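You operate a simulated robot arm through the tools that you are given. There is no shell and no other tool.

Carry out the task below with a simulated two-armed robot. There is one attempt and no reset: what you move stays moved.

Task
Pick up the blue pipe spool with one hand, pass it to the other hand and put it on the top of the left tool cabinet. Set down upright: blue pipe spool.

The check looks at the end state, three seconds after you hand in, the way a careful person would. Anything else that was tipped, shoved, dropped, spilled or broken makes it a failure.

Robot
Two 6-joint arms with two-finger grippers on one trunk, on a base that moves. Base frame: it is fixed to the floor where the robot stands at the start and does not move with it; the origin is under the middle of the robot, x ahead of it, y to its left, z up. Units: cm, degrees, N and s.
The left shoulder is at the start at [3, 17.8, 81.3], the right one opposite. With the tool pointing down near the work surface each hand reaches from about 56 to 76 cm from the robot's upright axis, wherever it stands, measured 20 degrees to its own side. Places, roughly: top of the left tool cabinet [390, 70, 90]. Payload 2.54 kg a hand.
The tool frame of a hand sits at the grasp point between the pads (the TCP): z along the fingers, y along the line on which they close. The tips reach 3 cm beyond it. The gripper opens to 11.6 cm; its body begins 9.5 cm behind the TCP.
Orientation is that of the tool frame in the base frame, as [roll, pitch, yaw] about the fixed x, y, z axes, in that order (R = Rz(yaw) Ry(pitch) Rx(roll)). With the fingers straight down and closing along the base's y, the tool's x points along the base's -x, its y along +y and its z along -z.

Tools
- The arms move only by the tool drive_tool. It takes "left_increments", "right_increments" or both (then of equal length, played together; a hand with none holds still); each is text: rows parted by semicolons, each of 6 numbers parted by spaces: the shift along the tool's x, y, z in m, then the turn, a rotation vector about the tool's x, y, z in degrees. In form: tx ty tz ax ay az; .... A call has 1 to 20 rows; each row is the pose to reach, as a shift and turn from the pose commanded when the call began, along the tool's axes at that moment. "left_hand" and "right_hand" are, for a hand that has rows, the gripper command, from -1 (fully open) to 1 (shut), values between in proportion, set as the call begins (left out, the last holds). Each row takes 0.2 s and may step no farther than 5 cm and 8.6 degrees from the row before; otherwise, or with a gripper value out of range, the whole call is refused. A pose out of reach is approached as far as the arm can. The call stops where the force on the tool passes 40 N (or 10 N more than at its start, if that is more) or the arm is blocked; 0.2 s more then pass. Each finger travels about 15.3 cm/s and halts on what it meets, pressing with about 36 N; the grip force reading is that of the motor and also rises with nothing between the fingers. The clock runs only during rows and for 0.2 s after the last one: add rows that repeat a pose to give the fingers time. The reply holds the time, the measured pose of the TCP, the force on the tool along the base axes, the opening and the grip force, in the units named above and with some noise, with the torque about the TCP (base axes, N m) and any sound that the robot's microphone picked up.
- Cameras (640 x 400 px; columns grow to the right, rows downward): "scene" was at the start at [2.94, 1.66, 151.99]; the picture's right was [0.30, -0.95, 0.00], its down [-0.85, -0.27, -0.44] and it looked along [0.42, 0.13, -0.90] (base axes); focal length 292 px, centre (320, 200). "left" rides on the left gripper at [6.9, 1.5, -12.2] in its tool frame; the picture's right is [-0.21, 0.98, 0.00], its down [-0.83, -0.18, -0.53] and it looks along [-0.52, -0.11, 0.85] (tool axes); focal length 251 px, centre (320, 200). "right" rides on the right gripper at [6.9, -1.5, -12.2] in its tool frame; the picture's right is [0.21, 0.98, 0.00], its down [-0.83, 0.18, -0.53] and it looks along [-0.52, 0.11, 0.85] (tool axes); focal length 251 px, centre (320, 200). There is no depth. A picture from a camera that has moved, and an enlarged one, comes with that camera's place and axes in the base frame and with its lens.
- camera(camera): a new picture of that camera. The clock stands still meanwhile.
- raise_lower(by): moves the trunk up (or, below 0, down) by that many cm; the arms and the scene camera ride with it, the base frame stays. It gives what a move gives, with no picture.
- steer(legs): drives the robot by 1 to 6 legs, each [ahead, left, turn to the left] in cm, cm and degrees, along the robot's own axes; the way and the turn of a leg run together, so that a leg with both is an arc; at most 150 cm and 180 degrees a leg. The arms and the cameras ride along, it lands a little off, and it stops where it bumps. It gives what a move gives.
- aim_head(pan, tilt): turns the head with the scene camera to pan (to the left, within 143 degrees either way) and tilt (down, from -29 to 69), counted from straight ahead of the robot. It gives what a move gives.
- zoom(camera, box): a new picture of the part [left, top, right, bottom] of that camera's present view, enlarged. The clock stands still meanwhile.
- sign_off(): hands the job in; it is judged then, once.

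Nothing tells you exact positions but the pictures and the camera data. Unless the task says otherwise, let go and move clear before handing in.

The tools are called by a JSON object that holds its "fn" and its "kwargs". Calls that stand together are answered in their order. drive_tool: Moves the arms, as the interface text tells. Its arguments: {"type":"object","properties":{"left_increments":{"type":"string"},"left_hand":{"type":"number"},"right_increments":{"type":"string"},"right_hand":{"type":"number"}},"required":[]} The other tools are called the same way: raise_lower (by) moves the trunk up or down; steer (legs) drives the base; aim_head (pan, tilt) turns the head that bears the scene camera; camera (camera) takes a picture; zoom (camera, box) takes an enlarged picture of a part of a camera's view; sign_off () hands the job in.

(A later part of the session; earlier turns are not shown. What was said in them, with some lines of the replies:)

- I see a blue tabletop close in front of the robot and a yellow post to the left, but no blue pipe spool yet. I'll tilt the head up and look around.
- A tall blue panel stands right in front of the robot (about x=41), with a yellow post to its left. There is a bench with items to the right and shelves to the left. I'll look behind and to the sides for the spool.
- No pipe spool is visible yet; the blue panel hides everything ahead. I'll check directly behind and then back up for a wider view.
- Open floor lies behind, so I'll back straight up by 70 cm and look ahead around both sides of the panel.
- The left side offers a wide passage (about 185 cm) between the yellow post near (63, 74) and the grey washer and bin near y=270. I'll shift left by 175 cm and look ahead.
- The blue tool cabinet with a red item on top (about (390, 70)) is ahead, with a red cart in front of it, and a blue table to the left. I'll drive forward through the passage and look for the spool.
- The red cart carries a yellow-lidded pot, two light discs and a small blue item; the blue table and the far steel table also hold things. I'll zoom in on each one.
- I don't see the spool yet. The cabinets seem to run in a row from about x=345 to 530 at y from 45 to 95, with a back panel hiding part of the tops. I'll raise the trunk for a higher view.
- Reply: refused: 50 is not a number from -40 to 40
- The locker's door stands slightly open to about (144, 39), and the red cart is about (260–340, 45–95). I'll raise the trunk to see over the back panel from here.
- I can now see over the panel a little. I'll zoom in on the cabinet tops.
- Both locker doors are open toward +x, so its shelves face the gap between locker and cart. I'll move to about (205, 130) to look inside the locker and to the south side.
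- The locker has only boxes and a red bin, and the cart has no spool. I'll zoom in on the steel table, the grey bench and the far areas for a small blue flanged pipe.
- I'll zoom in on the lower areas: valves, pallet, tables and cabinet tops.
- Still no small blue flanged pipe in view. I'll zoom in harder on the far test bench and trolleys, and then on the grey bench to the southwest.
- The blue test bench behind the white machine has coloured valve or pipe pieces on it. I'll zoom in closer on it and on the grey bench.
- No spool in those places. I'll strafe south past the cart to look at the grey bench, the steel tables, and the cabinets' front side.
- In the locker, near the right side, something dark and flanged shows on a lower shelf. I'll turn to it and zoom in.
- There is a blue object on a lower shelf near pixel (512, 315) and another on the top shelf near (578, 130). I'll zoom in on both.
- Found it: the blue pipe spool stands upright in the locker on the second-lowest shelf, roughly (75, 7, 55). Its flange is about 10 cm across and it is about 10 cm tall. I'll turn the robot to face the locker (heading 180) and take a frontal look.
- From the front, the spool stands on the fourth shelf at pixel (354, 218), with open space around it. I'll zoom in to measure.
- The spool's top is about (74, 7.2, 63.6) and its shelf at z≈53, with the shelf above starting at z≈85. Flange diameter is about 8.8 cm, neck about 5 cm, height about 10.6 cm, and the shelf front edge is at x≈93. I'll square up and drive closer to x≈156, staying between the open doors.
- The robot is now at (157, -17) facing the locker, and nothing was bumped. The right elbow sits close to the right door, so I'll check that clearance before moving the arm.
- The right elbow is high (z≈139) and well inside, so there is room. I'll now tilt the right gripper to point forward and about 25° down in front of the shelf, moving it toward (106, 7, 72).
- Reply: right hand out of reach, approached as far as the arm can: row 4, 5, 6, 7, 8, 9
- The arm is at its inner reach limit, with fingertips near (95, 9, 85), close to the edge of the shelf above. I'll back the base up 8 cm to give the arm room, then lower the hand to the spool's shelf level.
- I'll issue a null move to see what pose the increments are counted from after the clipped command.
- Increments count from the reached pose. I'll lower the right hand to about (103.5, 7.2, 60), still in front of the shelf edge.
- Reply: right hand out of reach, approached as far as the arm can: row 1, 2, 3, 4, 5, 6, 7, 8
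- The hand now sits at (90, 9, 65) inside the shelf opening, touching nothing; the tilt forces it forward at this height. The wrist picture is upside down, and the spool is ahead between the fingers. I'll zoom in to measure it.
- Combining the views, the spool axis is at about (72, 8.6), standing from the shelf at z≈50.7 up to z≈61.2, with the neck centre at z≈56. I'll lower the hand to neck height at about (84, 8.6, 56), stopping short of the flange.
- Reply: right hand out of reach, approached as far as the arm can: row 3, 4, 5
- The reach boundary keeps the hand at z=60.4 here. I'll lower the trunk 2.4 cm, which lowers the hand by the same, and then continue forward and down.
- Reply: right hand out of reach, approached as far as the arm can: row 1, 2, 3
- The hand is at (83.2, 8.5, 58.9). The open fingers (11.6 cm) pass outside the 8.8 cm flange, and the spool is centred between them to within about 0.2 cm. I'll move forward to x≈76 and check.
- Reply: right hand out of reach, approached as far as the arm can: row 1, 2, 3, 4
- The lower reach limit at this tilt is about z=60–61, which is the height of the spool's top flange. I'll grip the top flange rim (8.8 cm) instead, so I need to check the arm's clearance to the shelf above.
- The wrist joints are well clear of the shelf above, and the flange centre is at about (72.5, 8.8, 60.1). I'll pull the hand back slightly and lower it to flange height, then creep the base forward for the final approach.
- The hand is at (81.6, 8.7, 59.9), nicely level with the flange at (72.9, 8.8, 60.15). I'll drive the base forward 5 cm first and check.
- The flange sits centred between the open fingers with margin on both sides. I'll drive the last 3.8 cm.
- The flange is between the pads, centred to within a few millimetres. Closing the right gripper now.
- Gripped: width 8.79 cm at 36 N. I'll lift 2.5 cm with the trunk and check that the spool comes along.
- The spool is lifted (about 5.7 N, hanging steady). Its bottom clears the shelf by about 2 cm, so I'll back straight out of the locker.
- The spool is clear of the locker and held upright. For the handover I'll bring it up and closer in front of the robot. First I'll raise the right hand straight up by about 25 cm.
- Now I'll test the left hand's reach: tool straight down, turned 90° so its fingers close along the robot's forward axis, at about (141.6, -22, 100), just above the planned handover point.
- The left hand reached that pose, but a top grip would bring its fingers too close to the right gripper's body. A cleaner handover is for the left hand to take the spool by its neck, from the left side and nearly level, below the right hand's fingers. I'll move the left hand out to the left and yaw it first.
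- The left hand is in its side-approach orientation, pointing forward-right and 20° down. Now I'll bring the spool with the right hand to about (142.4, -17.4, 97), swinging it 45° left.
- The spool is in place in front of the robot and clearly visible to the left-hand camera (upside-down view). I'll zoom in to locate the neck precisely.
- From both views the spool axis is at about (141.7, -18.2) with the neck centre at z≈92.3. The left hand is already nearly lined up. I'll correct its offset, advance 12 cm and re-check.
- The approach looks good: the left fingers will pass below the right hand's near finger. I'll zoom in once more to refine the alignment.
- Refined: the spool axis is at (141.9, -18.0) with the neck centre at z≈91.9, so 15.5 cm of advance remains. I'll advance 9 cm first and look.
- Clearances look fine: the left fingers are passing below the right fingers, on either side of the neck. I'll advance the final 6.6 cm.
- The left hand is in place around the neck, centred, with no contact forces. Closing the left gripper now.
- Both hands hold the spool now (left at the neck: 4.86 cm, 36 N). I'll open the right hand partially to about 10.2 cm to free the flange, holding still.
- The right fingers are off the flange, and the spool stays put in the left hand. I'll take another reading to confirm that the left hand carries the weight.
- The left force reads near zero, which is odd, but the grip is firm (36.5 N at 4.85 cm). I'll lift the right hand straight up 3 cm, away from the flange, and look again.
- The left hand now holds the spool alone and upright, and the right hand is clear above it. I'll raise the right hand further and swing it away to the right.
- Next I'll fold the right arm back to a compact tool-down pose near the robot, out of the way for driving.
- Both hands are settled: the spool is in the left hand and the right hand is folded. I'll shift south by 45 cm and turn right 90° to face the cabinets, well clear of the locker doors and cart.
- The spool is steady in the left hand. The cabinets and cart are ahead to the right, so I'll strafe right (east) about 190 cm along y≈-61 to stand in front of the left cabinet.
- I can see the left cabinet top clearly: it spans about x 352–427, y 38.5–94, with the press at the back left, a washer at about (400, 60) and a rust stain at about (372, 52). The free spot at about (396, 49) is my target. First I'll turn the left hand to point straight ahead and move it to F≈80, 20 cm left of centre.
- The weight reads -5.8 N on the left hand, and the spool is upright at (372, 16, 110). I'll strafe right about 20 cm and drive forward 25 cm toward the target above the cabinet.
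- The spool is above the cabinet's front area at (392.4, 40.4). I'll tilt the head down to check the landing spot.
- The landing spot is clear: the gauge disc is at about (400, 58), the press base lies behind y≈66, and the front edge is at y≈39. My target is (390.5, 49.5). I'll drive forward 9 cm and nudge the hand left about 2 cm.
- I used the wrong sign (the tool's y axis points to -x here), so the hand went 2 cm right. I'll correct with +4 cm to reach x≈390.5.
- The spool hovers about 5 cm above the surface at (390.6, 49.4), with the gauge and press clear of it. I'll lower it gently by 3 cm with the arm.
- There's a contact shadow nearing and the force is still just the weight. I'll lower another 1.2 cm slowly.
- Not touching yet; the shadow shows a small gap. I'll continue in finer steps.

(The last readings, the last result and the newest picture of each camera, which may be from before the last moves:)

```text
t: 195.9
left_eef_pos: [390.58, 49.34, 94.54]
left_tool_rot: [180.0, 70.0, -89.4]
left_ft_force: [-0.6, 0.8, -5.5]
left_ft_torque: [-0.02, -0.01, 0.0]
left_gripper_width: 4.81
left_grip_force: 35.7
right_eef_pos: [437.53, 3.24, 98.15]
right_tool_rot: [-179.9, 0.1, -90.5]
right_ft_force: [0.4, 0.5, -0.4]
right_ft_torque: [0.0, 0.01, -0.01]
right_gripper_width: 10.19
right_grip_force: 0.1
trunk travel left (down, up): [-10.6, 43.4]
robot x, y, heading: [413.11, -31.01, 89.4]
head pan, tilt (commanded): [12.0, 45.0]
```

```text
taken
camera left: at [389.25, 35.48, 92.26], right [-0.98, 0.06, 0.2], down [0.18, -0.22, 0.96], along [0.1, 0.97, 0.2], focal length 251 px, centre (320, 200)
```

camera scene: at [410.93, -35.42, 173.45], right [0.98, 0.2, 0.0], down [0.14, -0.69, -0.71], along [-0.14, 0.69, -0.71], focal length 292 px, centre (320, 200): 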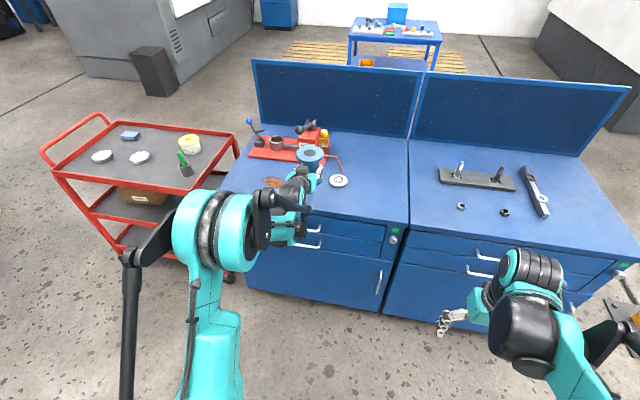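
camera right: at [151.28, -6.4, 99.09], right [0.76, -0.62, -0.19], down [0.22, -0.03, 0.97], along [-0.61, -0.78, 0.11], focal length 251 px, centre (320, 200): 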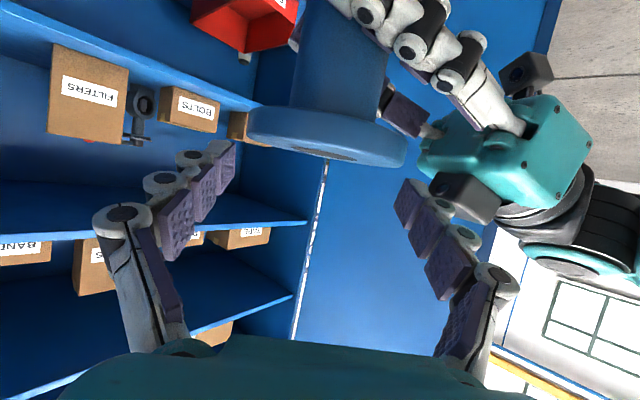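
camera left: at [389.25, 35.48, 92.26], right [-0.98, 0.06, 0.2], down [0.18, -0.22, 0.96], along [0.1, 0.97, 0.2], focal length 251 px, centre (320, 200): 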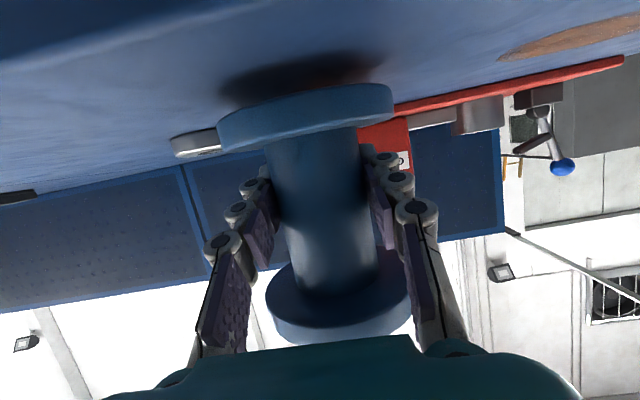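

Still hanging free, but the shadow is almost under the flange. I'll continue with another 0.6 cm in fine steps.

{"fn": "drive_tool", "kwargs": {"left_increments": "0.0019 0 0.0007 0 0 0; 0.0038 0 0.0014 0 0 0; 0.0056 0 0.0021 0 0 0; 0.0056 0 0.0021 0 0 0"}}

{"fn": "camera", "kwargs": {"camera": "left"}}

```text
t: 196.9
left_eef_pos: [390.58, 49.43, 94.02]
left_tool_rot: [-180.0, 69.8, -89.4]
left_ft_force: [-0.3, -0.5, -5.9]
left_ft_torque: [-0.01, 0.01, 0.01]
left_gripper_width: 4.81
left_grip_force: 36.1
right_eef_pos: [437.49, 3.35, 98.31]
right_tool_rot: [-180.0, 0.0, -90.6]
right_ft_force: [0.9, 1.1, -0.2]
right_ft_torque: [0.01, 0.0, -0.03]
right_gripper_width: 10.18
right_grip_force: 0.1
trunk travel left (down, up): [-10.6, 43.4]
robot x, y, heading: [412.7, -30.94, 89.4]
head pan, tilt (commanded): [12.0, 45.0]
```

```text
taken
camera left: at [389.26, 35.46, 91.69], right [-0.98, 0.06, 0.2], down [0.18, -0.22, 0.96], along [0.1, 0.97, 0.2], focal length 251 px, centre (320, 200)
```

left: 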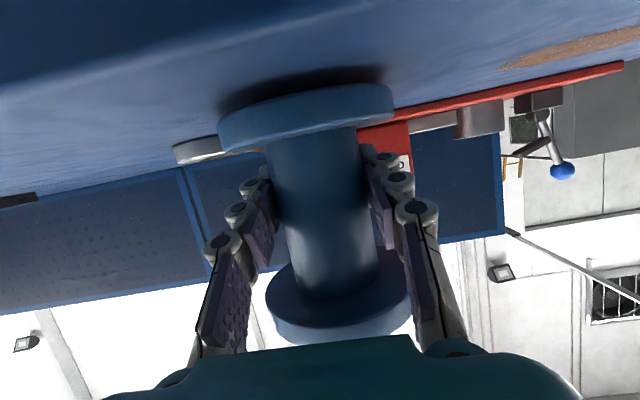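

Nearly touching. I'll lower another 0.4 cm in 0.1–0.2 cm steps.

{"fn": "drive_tool", "kwargs": {"left_increments": "0.0014 0 0.0005 0 0 0; 0.0028 0 0.001 0 0 0; 0.0038 0 0.0014 0 0 0; 0.0038 0 0.0014 0 0 0"}}

{"fn": "camera", "kwargs": {"camera": "left"}}

```text
t: 197.9
left_eef_pos: [390.41, 49.48, 93.58]
left_tool_rot: [179.9, 69.9, -89.3]
left_ft_force: [0.7, 0.3, -5.8]
left_ft_torque: [0.01, -0.02, 0.01]
left_gripper_width: 4.81
left_grip_force: 35.9
right_eef_pos: [437.58, 3.3, 98.3]
right_tool_rot: [179.9, 0.1, -90.6]
right_ft_force: [0.8, -0.2, 0.1]
right_ft_torque: [0.01, 0.03, 0.06]
right_gripper_width: 10.23
right_grip_force: 0.0
trunk travel left (down, up): [-10.6, 43.4]
robot x, y, heading: [412.93, -31.21, 89.3]
head pan, tilt (commanded): [12.0, 45.0]
```

```text
taken
camera left: at [389.19, 35.45, 91.27], right [-0.98, 0.06, 0.2], down [0.18, -0.22, 0.96], along [0.1, 0.97, 0.2], focal length 251 px, centre (320, 200)
```

left: 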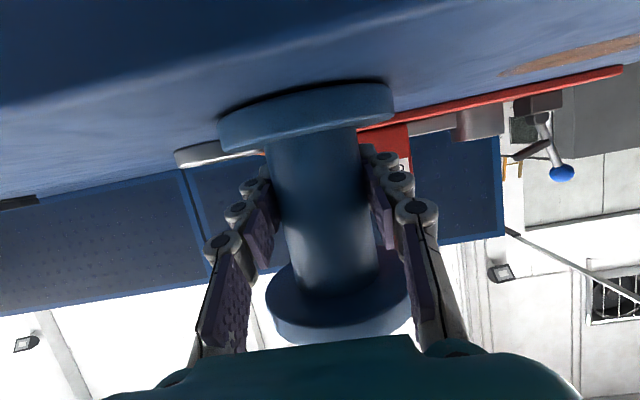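

The gap is now a thin dark line. I'll lower by another 0.3 cm.

{"fn": "drive_tool", "kwargs": {"left_increments": "0.0009 0 0.0003 0 0 0; 0.0019 0 0.0007 0 0 0; 0.0028 0 0.001 0 0 0; 0.0028 0 0.001 0 0 0"}}

{"fn": "zoom", "kwargs": {"camera": "left", "box": [200, 60, 420, 200]}}

```text
t: 198.9
left_eef_pos: [390.42, 49.36, 93.4]
left_tool_rot: [180.0, 70.0, -89.4]
left_ft_force: [-1.0, 1.7, 0.9]
left_ft_torque: [-0.14, -0.13, 0.02]
left_gripper_width: 4.8
left_grip_force: 35.9
right_eef_pos: [437.48, 3.25, 98.53]
right_tool_rot: [-180.0, -0.1, -90.6]
right_ft_force: [0.0, -0.3, 0.5]
right_ft_torque: [-0.02, 0.03, -0.03]
right_gripper_width: 10.19
right_grip_force: 0.0
trunk travel left (down, up): [-10.6, 43.4]
robot x, y, heading: [412.7, -30.63, 89.4]
head pan, tilt (commanded): [12.0, 45.0]
```

```text
2.86 times, centred on (310, 130) of left
camera zoom: at [389.17, 35.48, 91.05], right [-0.98, 0.06, 0.2], down [0.18, -0.22, 0.96], along [0.1, 0.97, 0.2], focal length 718 px, centre (349, 400)
```

zoom: 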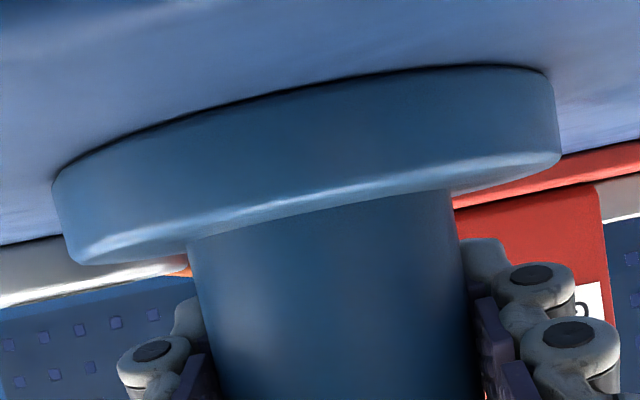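

Contact: the force went from -5.8 to +0.9 N and the bottom flange sits flush on the cabinet top. Opening the left gripper while holding still.

{"fn": "drive_tool", "kwargs": {"left_increments": "0 0 0 0 0 0; 0 0 0 0 0 0; 0 0 0 0 0 0; 0 0 0 0 0 0; 0 0 0 0 0 0", "left_hand": -1}}

{"fn": "camera", "kwargs": {"camera": "left"}}

{"fn": "zoom", "kwargs": {"camera": "scene", "box": [260, 120, 380, 200]}}

```text
t: 200.1
left_eef_pos: [390.52, 49.48, 93.46]
left_tool_rot: [179.9, 70.0, -89.5]
left_ft_force: [0.5, 0.3, -0.8]
left_ft_torque: [-0.02, 0.02, -0.01]
left_gripper_width: 11.6
left_grip_force: 0.0
right_eef_pos: [437.68, 3.3, 98.22]
right_tool_rot: [-179.9, 0.0, -90.6]
right_ft_force: [0.0, -0.3, -0.4]
right_ft_torque: [0.03, 0.02, -0.03]
right_gripper_width: 10.22
right_grip_force: 0.0
trunk travel left (down, up): [-10.6, 43.4]
robot x, y, heading: [412.44, -30.65, 89.2]
head pan, tilt (commanded): [12.0, 45.0]
```

```text
taken
camera left: at [389.19, 35.45, 91.05], right [-0.98, 0.06, 0.2], down [0.18, -0.22, 0.96], along [0.1, 0.97, 0.2], focal length 251 px, centre (320, 200)
```

left: 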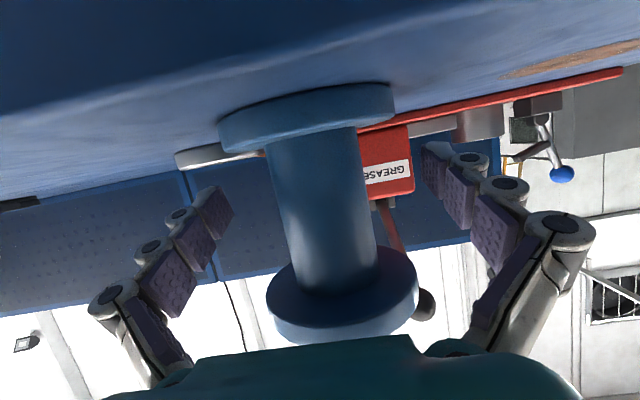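

```text
5.00 times, centred on (320, 160) of scene
camera zoom: at [411.03, -26.27, 162.45], right [0.98, 0.2, 0.0], down [0.14, -0.69, -0.71], along [-0.14, 0.69, -0.71], focal length 1461 px, centre (320, 400)
```

zoom: 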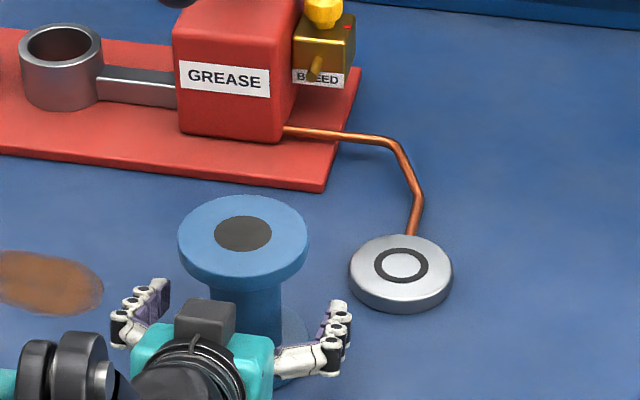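

The spool stands upright on its own and the fingers are clear on both sides. I'll back the base straight away so the hand withdraws horizontally.

{"fn": "steer", "kwargs": {"legs": [[-10, 0, 0], [-20, 0, 0]]}}

{"fn": "camera", "kwargs": {"camera": "scene"}}

{"fn": "camera", "kwargs": {"camera": "left"}}

```text
t: 202.4
left_eef_pos: [390.27, 19.1, 93.46]
left_tool_rot: [179.9, 69.9, -89.3]
left_ft_force: [0.2, -0.2, 0.2]
left_ft_torque: [-0.02, 0.0, 0.03]
left_gripper_width: 11.6
left_grip_force: 0.0
right_eef_pos: [437.31, -26.9, 98.41]
right_tool_rot: [-179.9, 0.1, -90.4]
right_ft_force: [0.0, 0.1, -0.1]
right_ft_torque: [0.01, 0.0, -0.01]
right_gripper_width: 10.24
right_grip_force: 0.0
trunk travel left (down, up): [-10.6, 43.4]
robot x, y, heading: [412.04, -60.89, 89.2]
head pan, tilt (commanded): [12.0, 45.0]
```

```text
taken
camera scene: at [410.75, -56.58, 162.46], right [0.98, 0.2, 0.0], down [0.14, -0.69, -0.71], along [-0.14, 0.69, -0.71], focal length 292 px, centre (320, 200)
```

scene: 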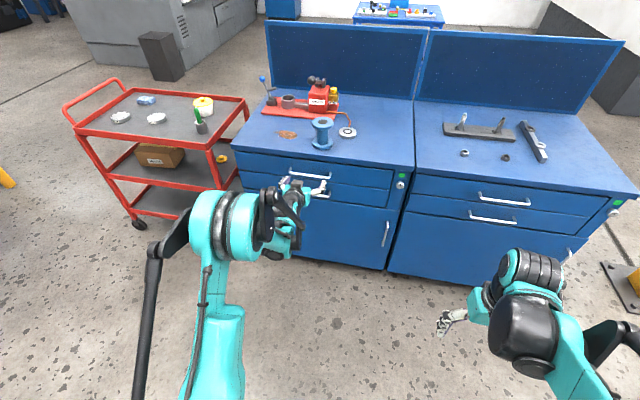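

```text
taken
camera left: at [388.85, 5.21, 91.13], right [-0.98, 0.06, 0.2], down [0.18, -0.22, 0.96], along [0.1, 0.97, 0.2], focal length 251 px, centre (320, 200)
```

left: 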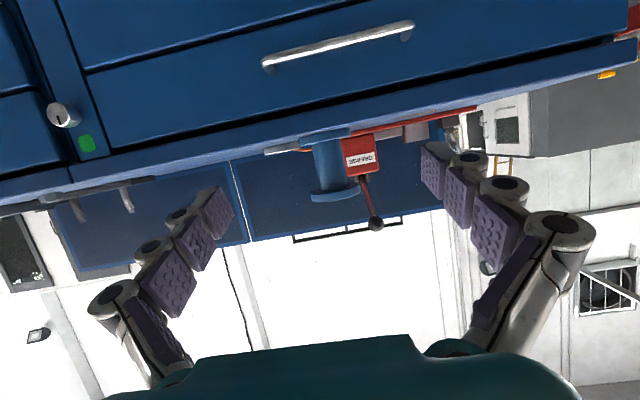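

{"fn": "zoom", "kwargs": {"camera": "scene", "box": [240, 60, 400, 170]}}

{"fn": "zoom", "kwargs": {"camera": "scene", "box": [60, 60, 280, 240]}}

{"fn": "aim_head", "kwargs": {"pan": 65, "tilt": 20}}

{"fn": "camera", "kwargs": {"camera": "scene"}}

```text
3.64 times, centred on (320, 115) of scene
camera zoom: at [410.75, -56.58, 162.46], right [0.98, 0.2, 0.0], down [0.14, -0.69, -0.71], along [-0.14, 0.69, -0.71], focal length 1063 px, centre (320, 509)
```

zoom: 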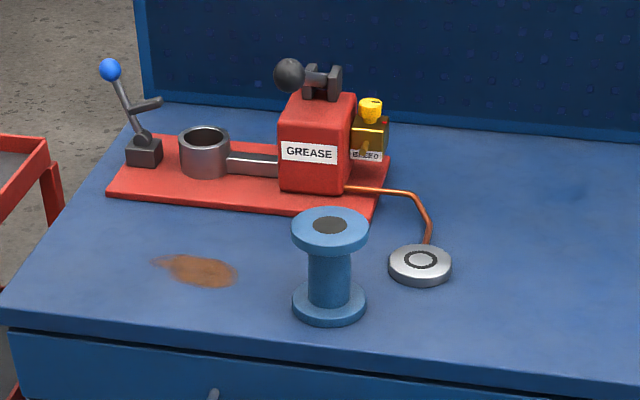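

```text
2.22 times, centred on (170, 150) of scene
camera zoom: at [410.75, -56.58, 162.46], right [0.98, 0.2, 0.0], down [0.14, -0.69, -0.71], along [-0.14, 0.69, -0.71], focal length 650 px, centre (653, 311)
```

zoom: 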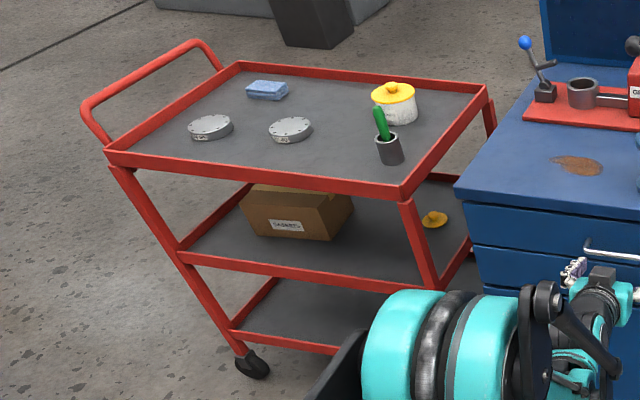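

```text
t: 203.6
left_eef_pos: [390.17, 19.3, 93.25]
left_tool_rot: [180.0, 70.1, -89.4]
left_ft_force: [0.1, 0.2, 0.3]
left_ft_torque: [0.03, 0.01, 0.03]
left_gripper_width: 11.59
left_grip_force: 0.1
right_eef_pos: [437.18, -26.82, 98.33]
right_tool_rot: [179.9, 0.1, -90.5]
right_ft_force: [-0.1, 0.2, -0.2]
right_ft_torque: [-0.02, 0.0, 0.0]
right_gripper_width: 10.2
right_grip_force: 0.0
trunk travel left (down, up): [-10.6, 43.4]
robot x, y, heading: [412.46, -61.18, 89.4]
head pan, tilt (commanded): [65.0, 20.0]
```

```text
taken
camera scene: at [403.97, -60.36, 166.31], right [0.43, 0.9, 0.0], down [0.31, -0.15, -0.94], along [-0.85, 0.41, -0.34], focal length 292 px, centre (320, 200)
```

scene: 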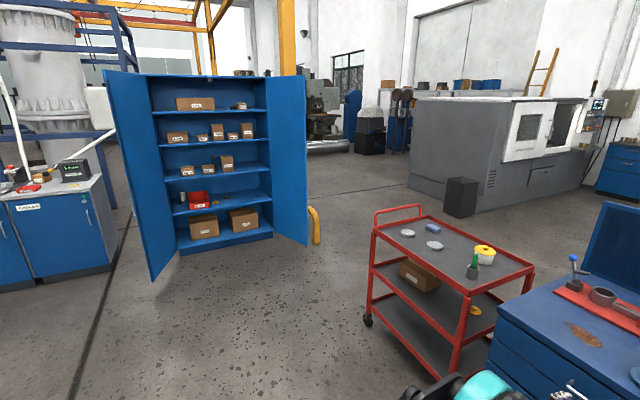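

The blue pipe spool stands upright on top of the left tool cabinet, clear of the press, the gauge and the edge. The locker contents, cart and cabinet items look undisturbed, and both hands are clear and open. I'm handing in the job.

{"fn": "sign_off", "kwargs": {}}

```text
The job is handed in.
```

The blue pipe spool is standing upright on top of the left tool cabinet, at about (390.5, 49.5), and the job is handed in.

- **Pick-up:** I found it in the open blue locker, on the second-lowest shelf. The right hand took it by the top flange and lifted it out.
- **Handover:** The left hand gripped the neck while the right hand still held the flange. The right hand then let go and moved away.
- **Placement:** The left hand lowered it until the force reading showed contact with the cabinet top, then opened and backed straight off. The spool is a few centimetres from the grease press's gauge disc and about 6 cm in from the front edge.

In the last pictures, the locker contents, the red cart and the other items on the cabinets were still in place. The robot reported no bumps, and both hands are open and clear.
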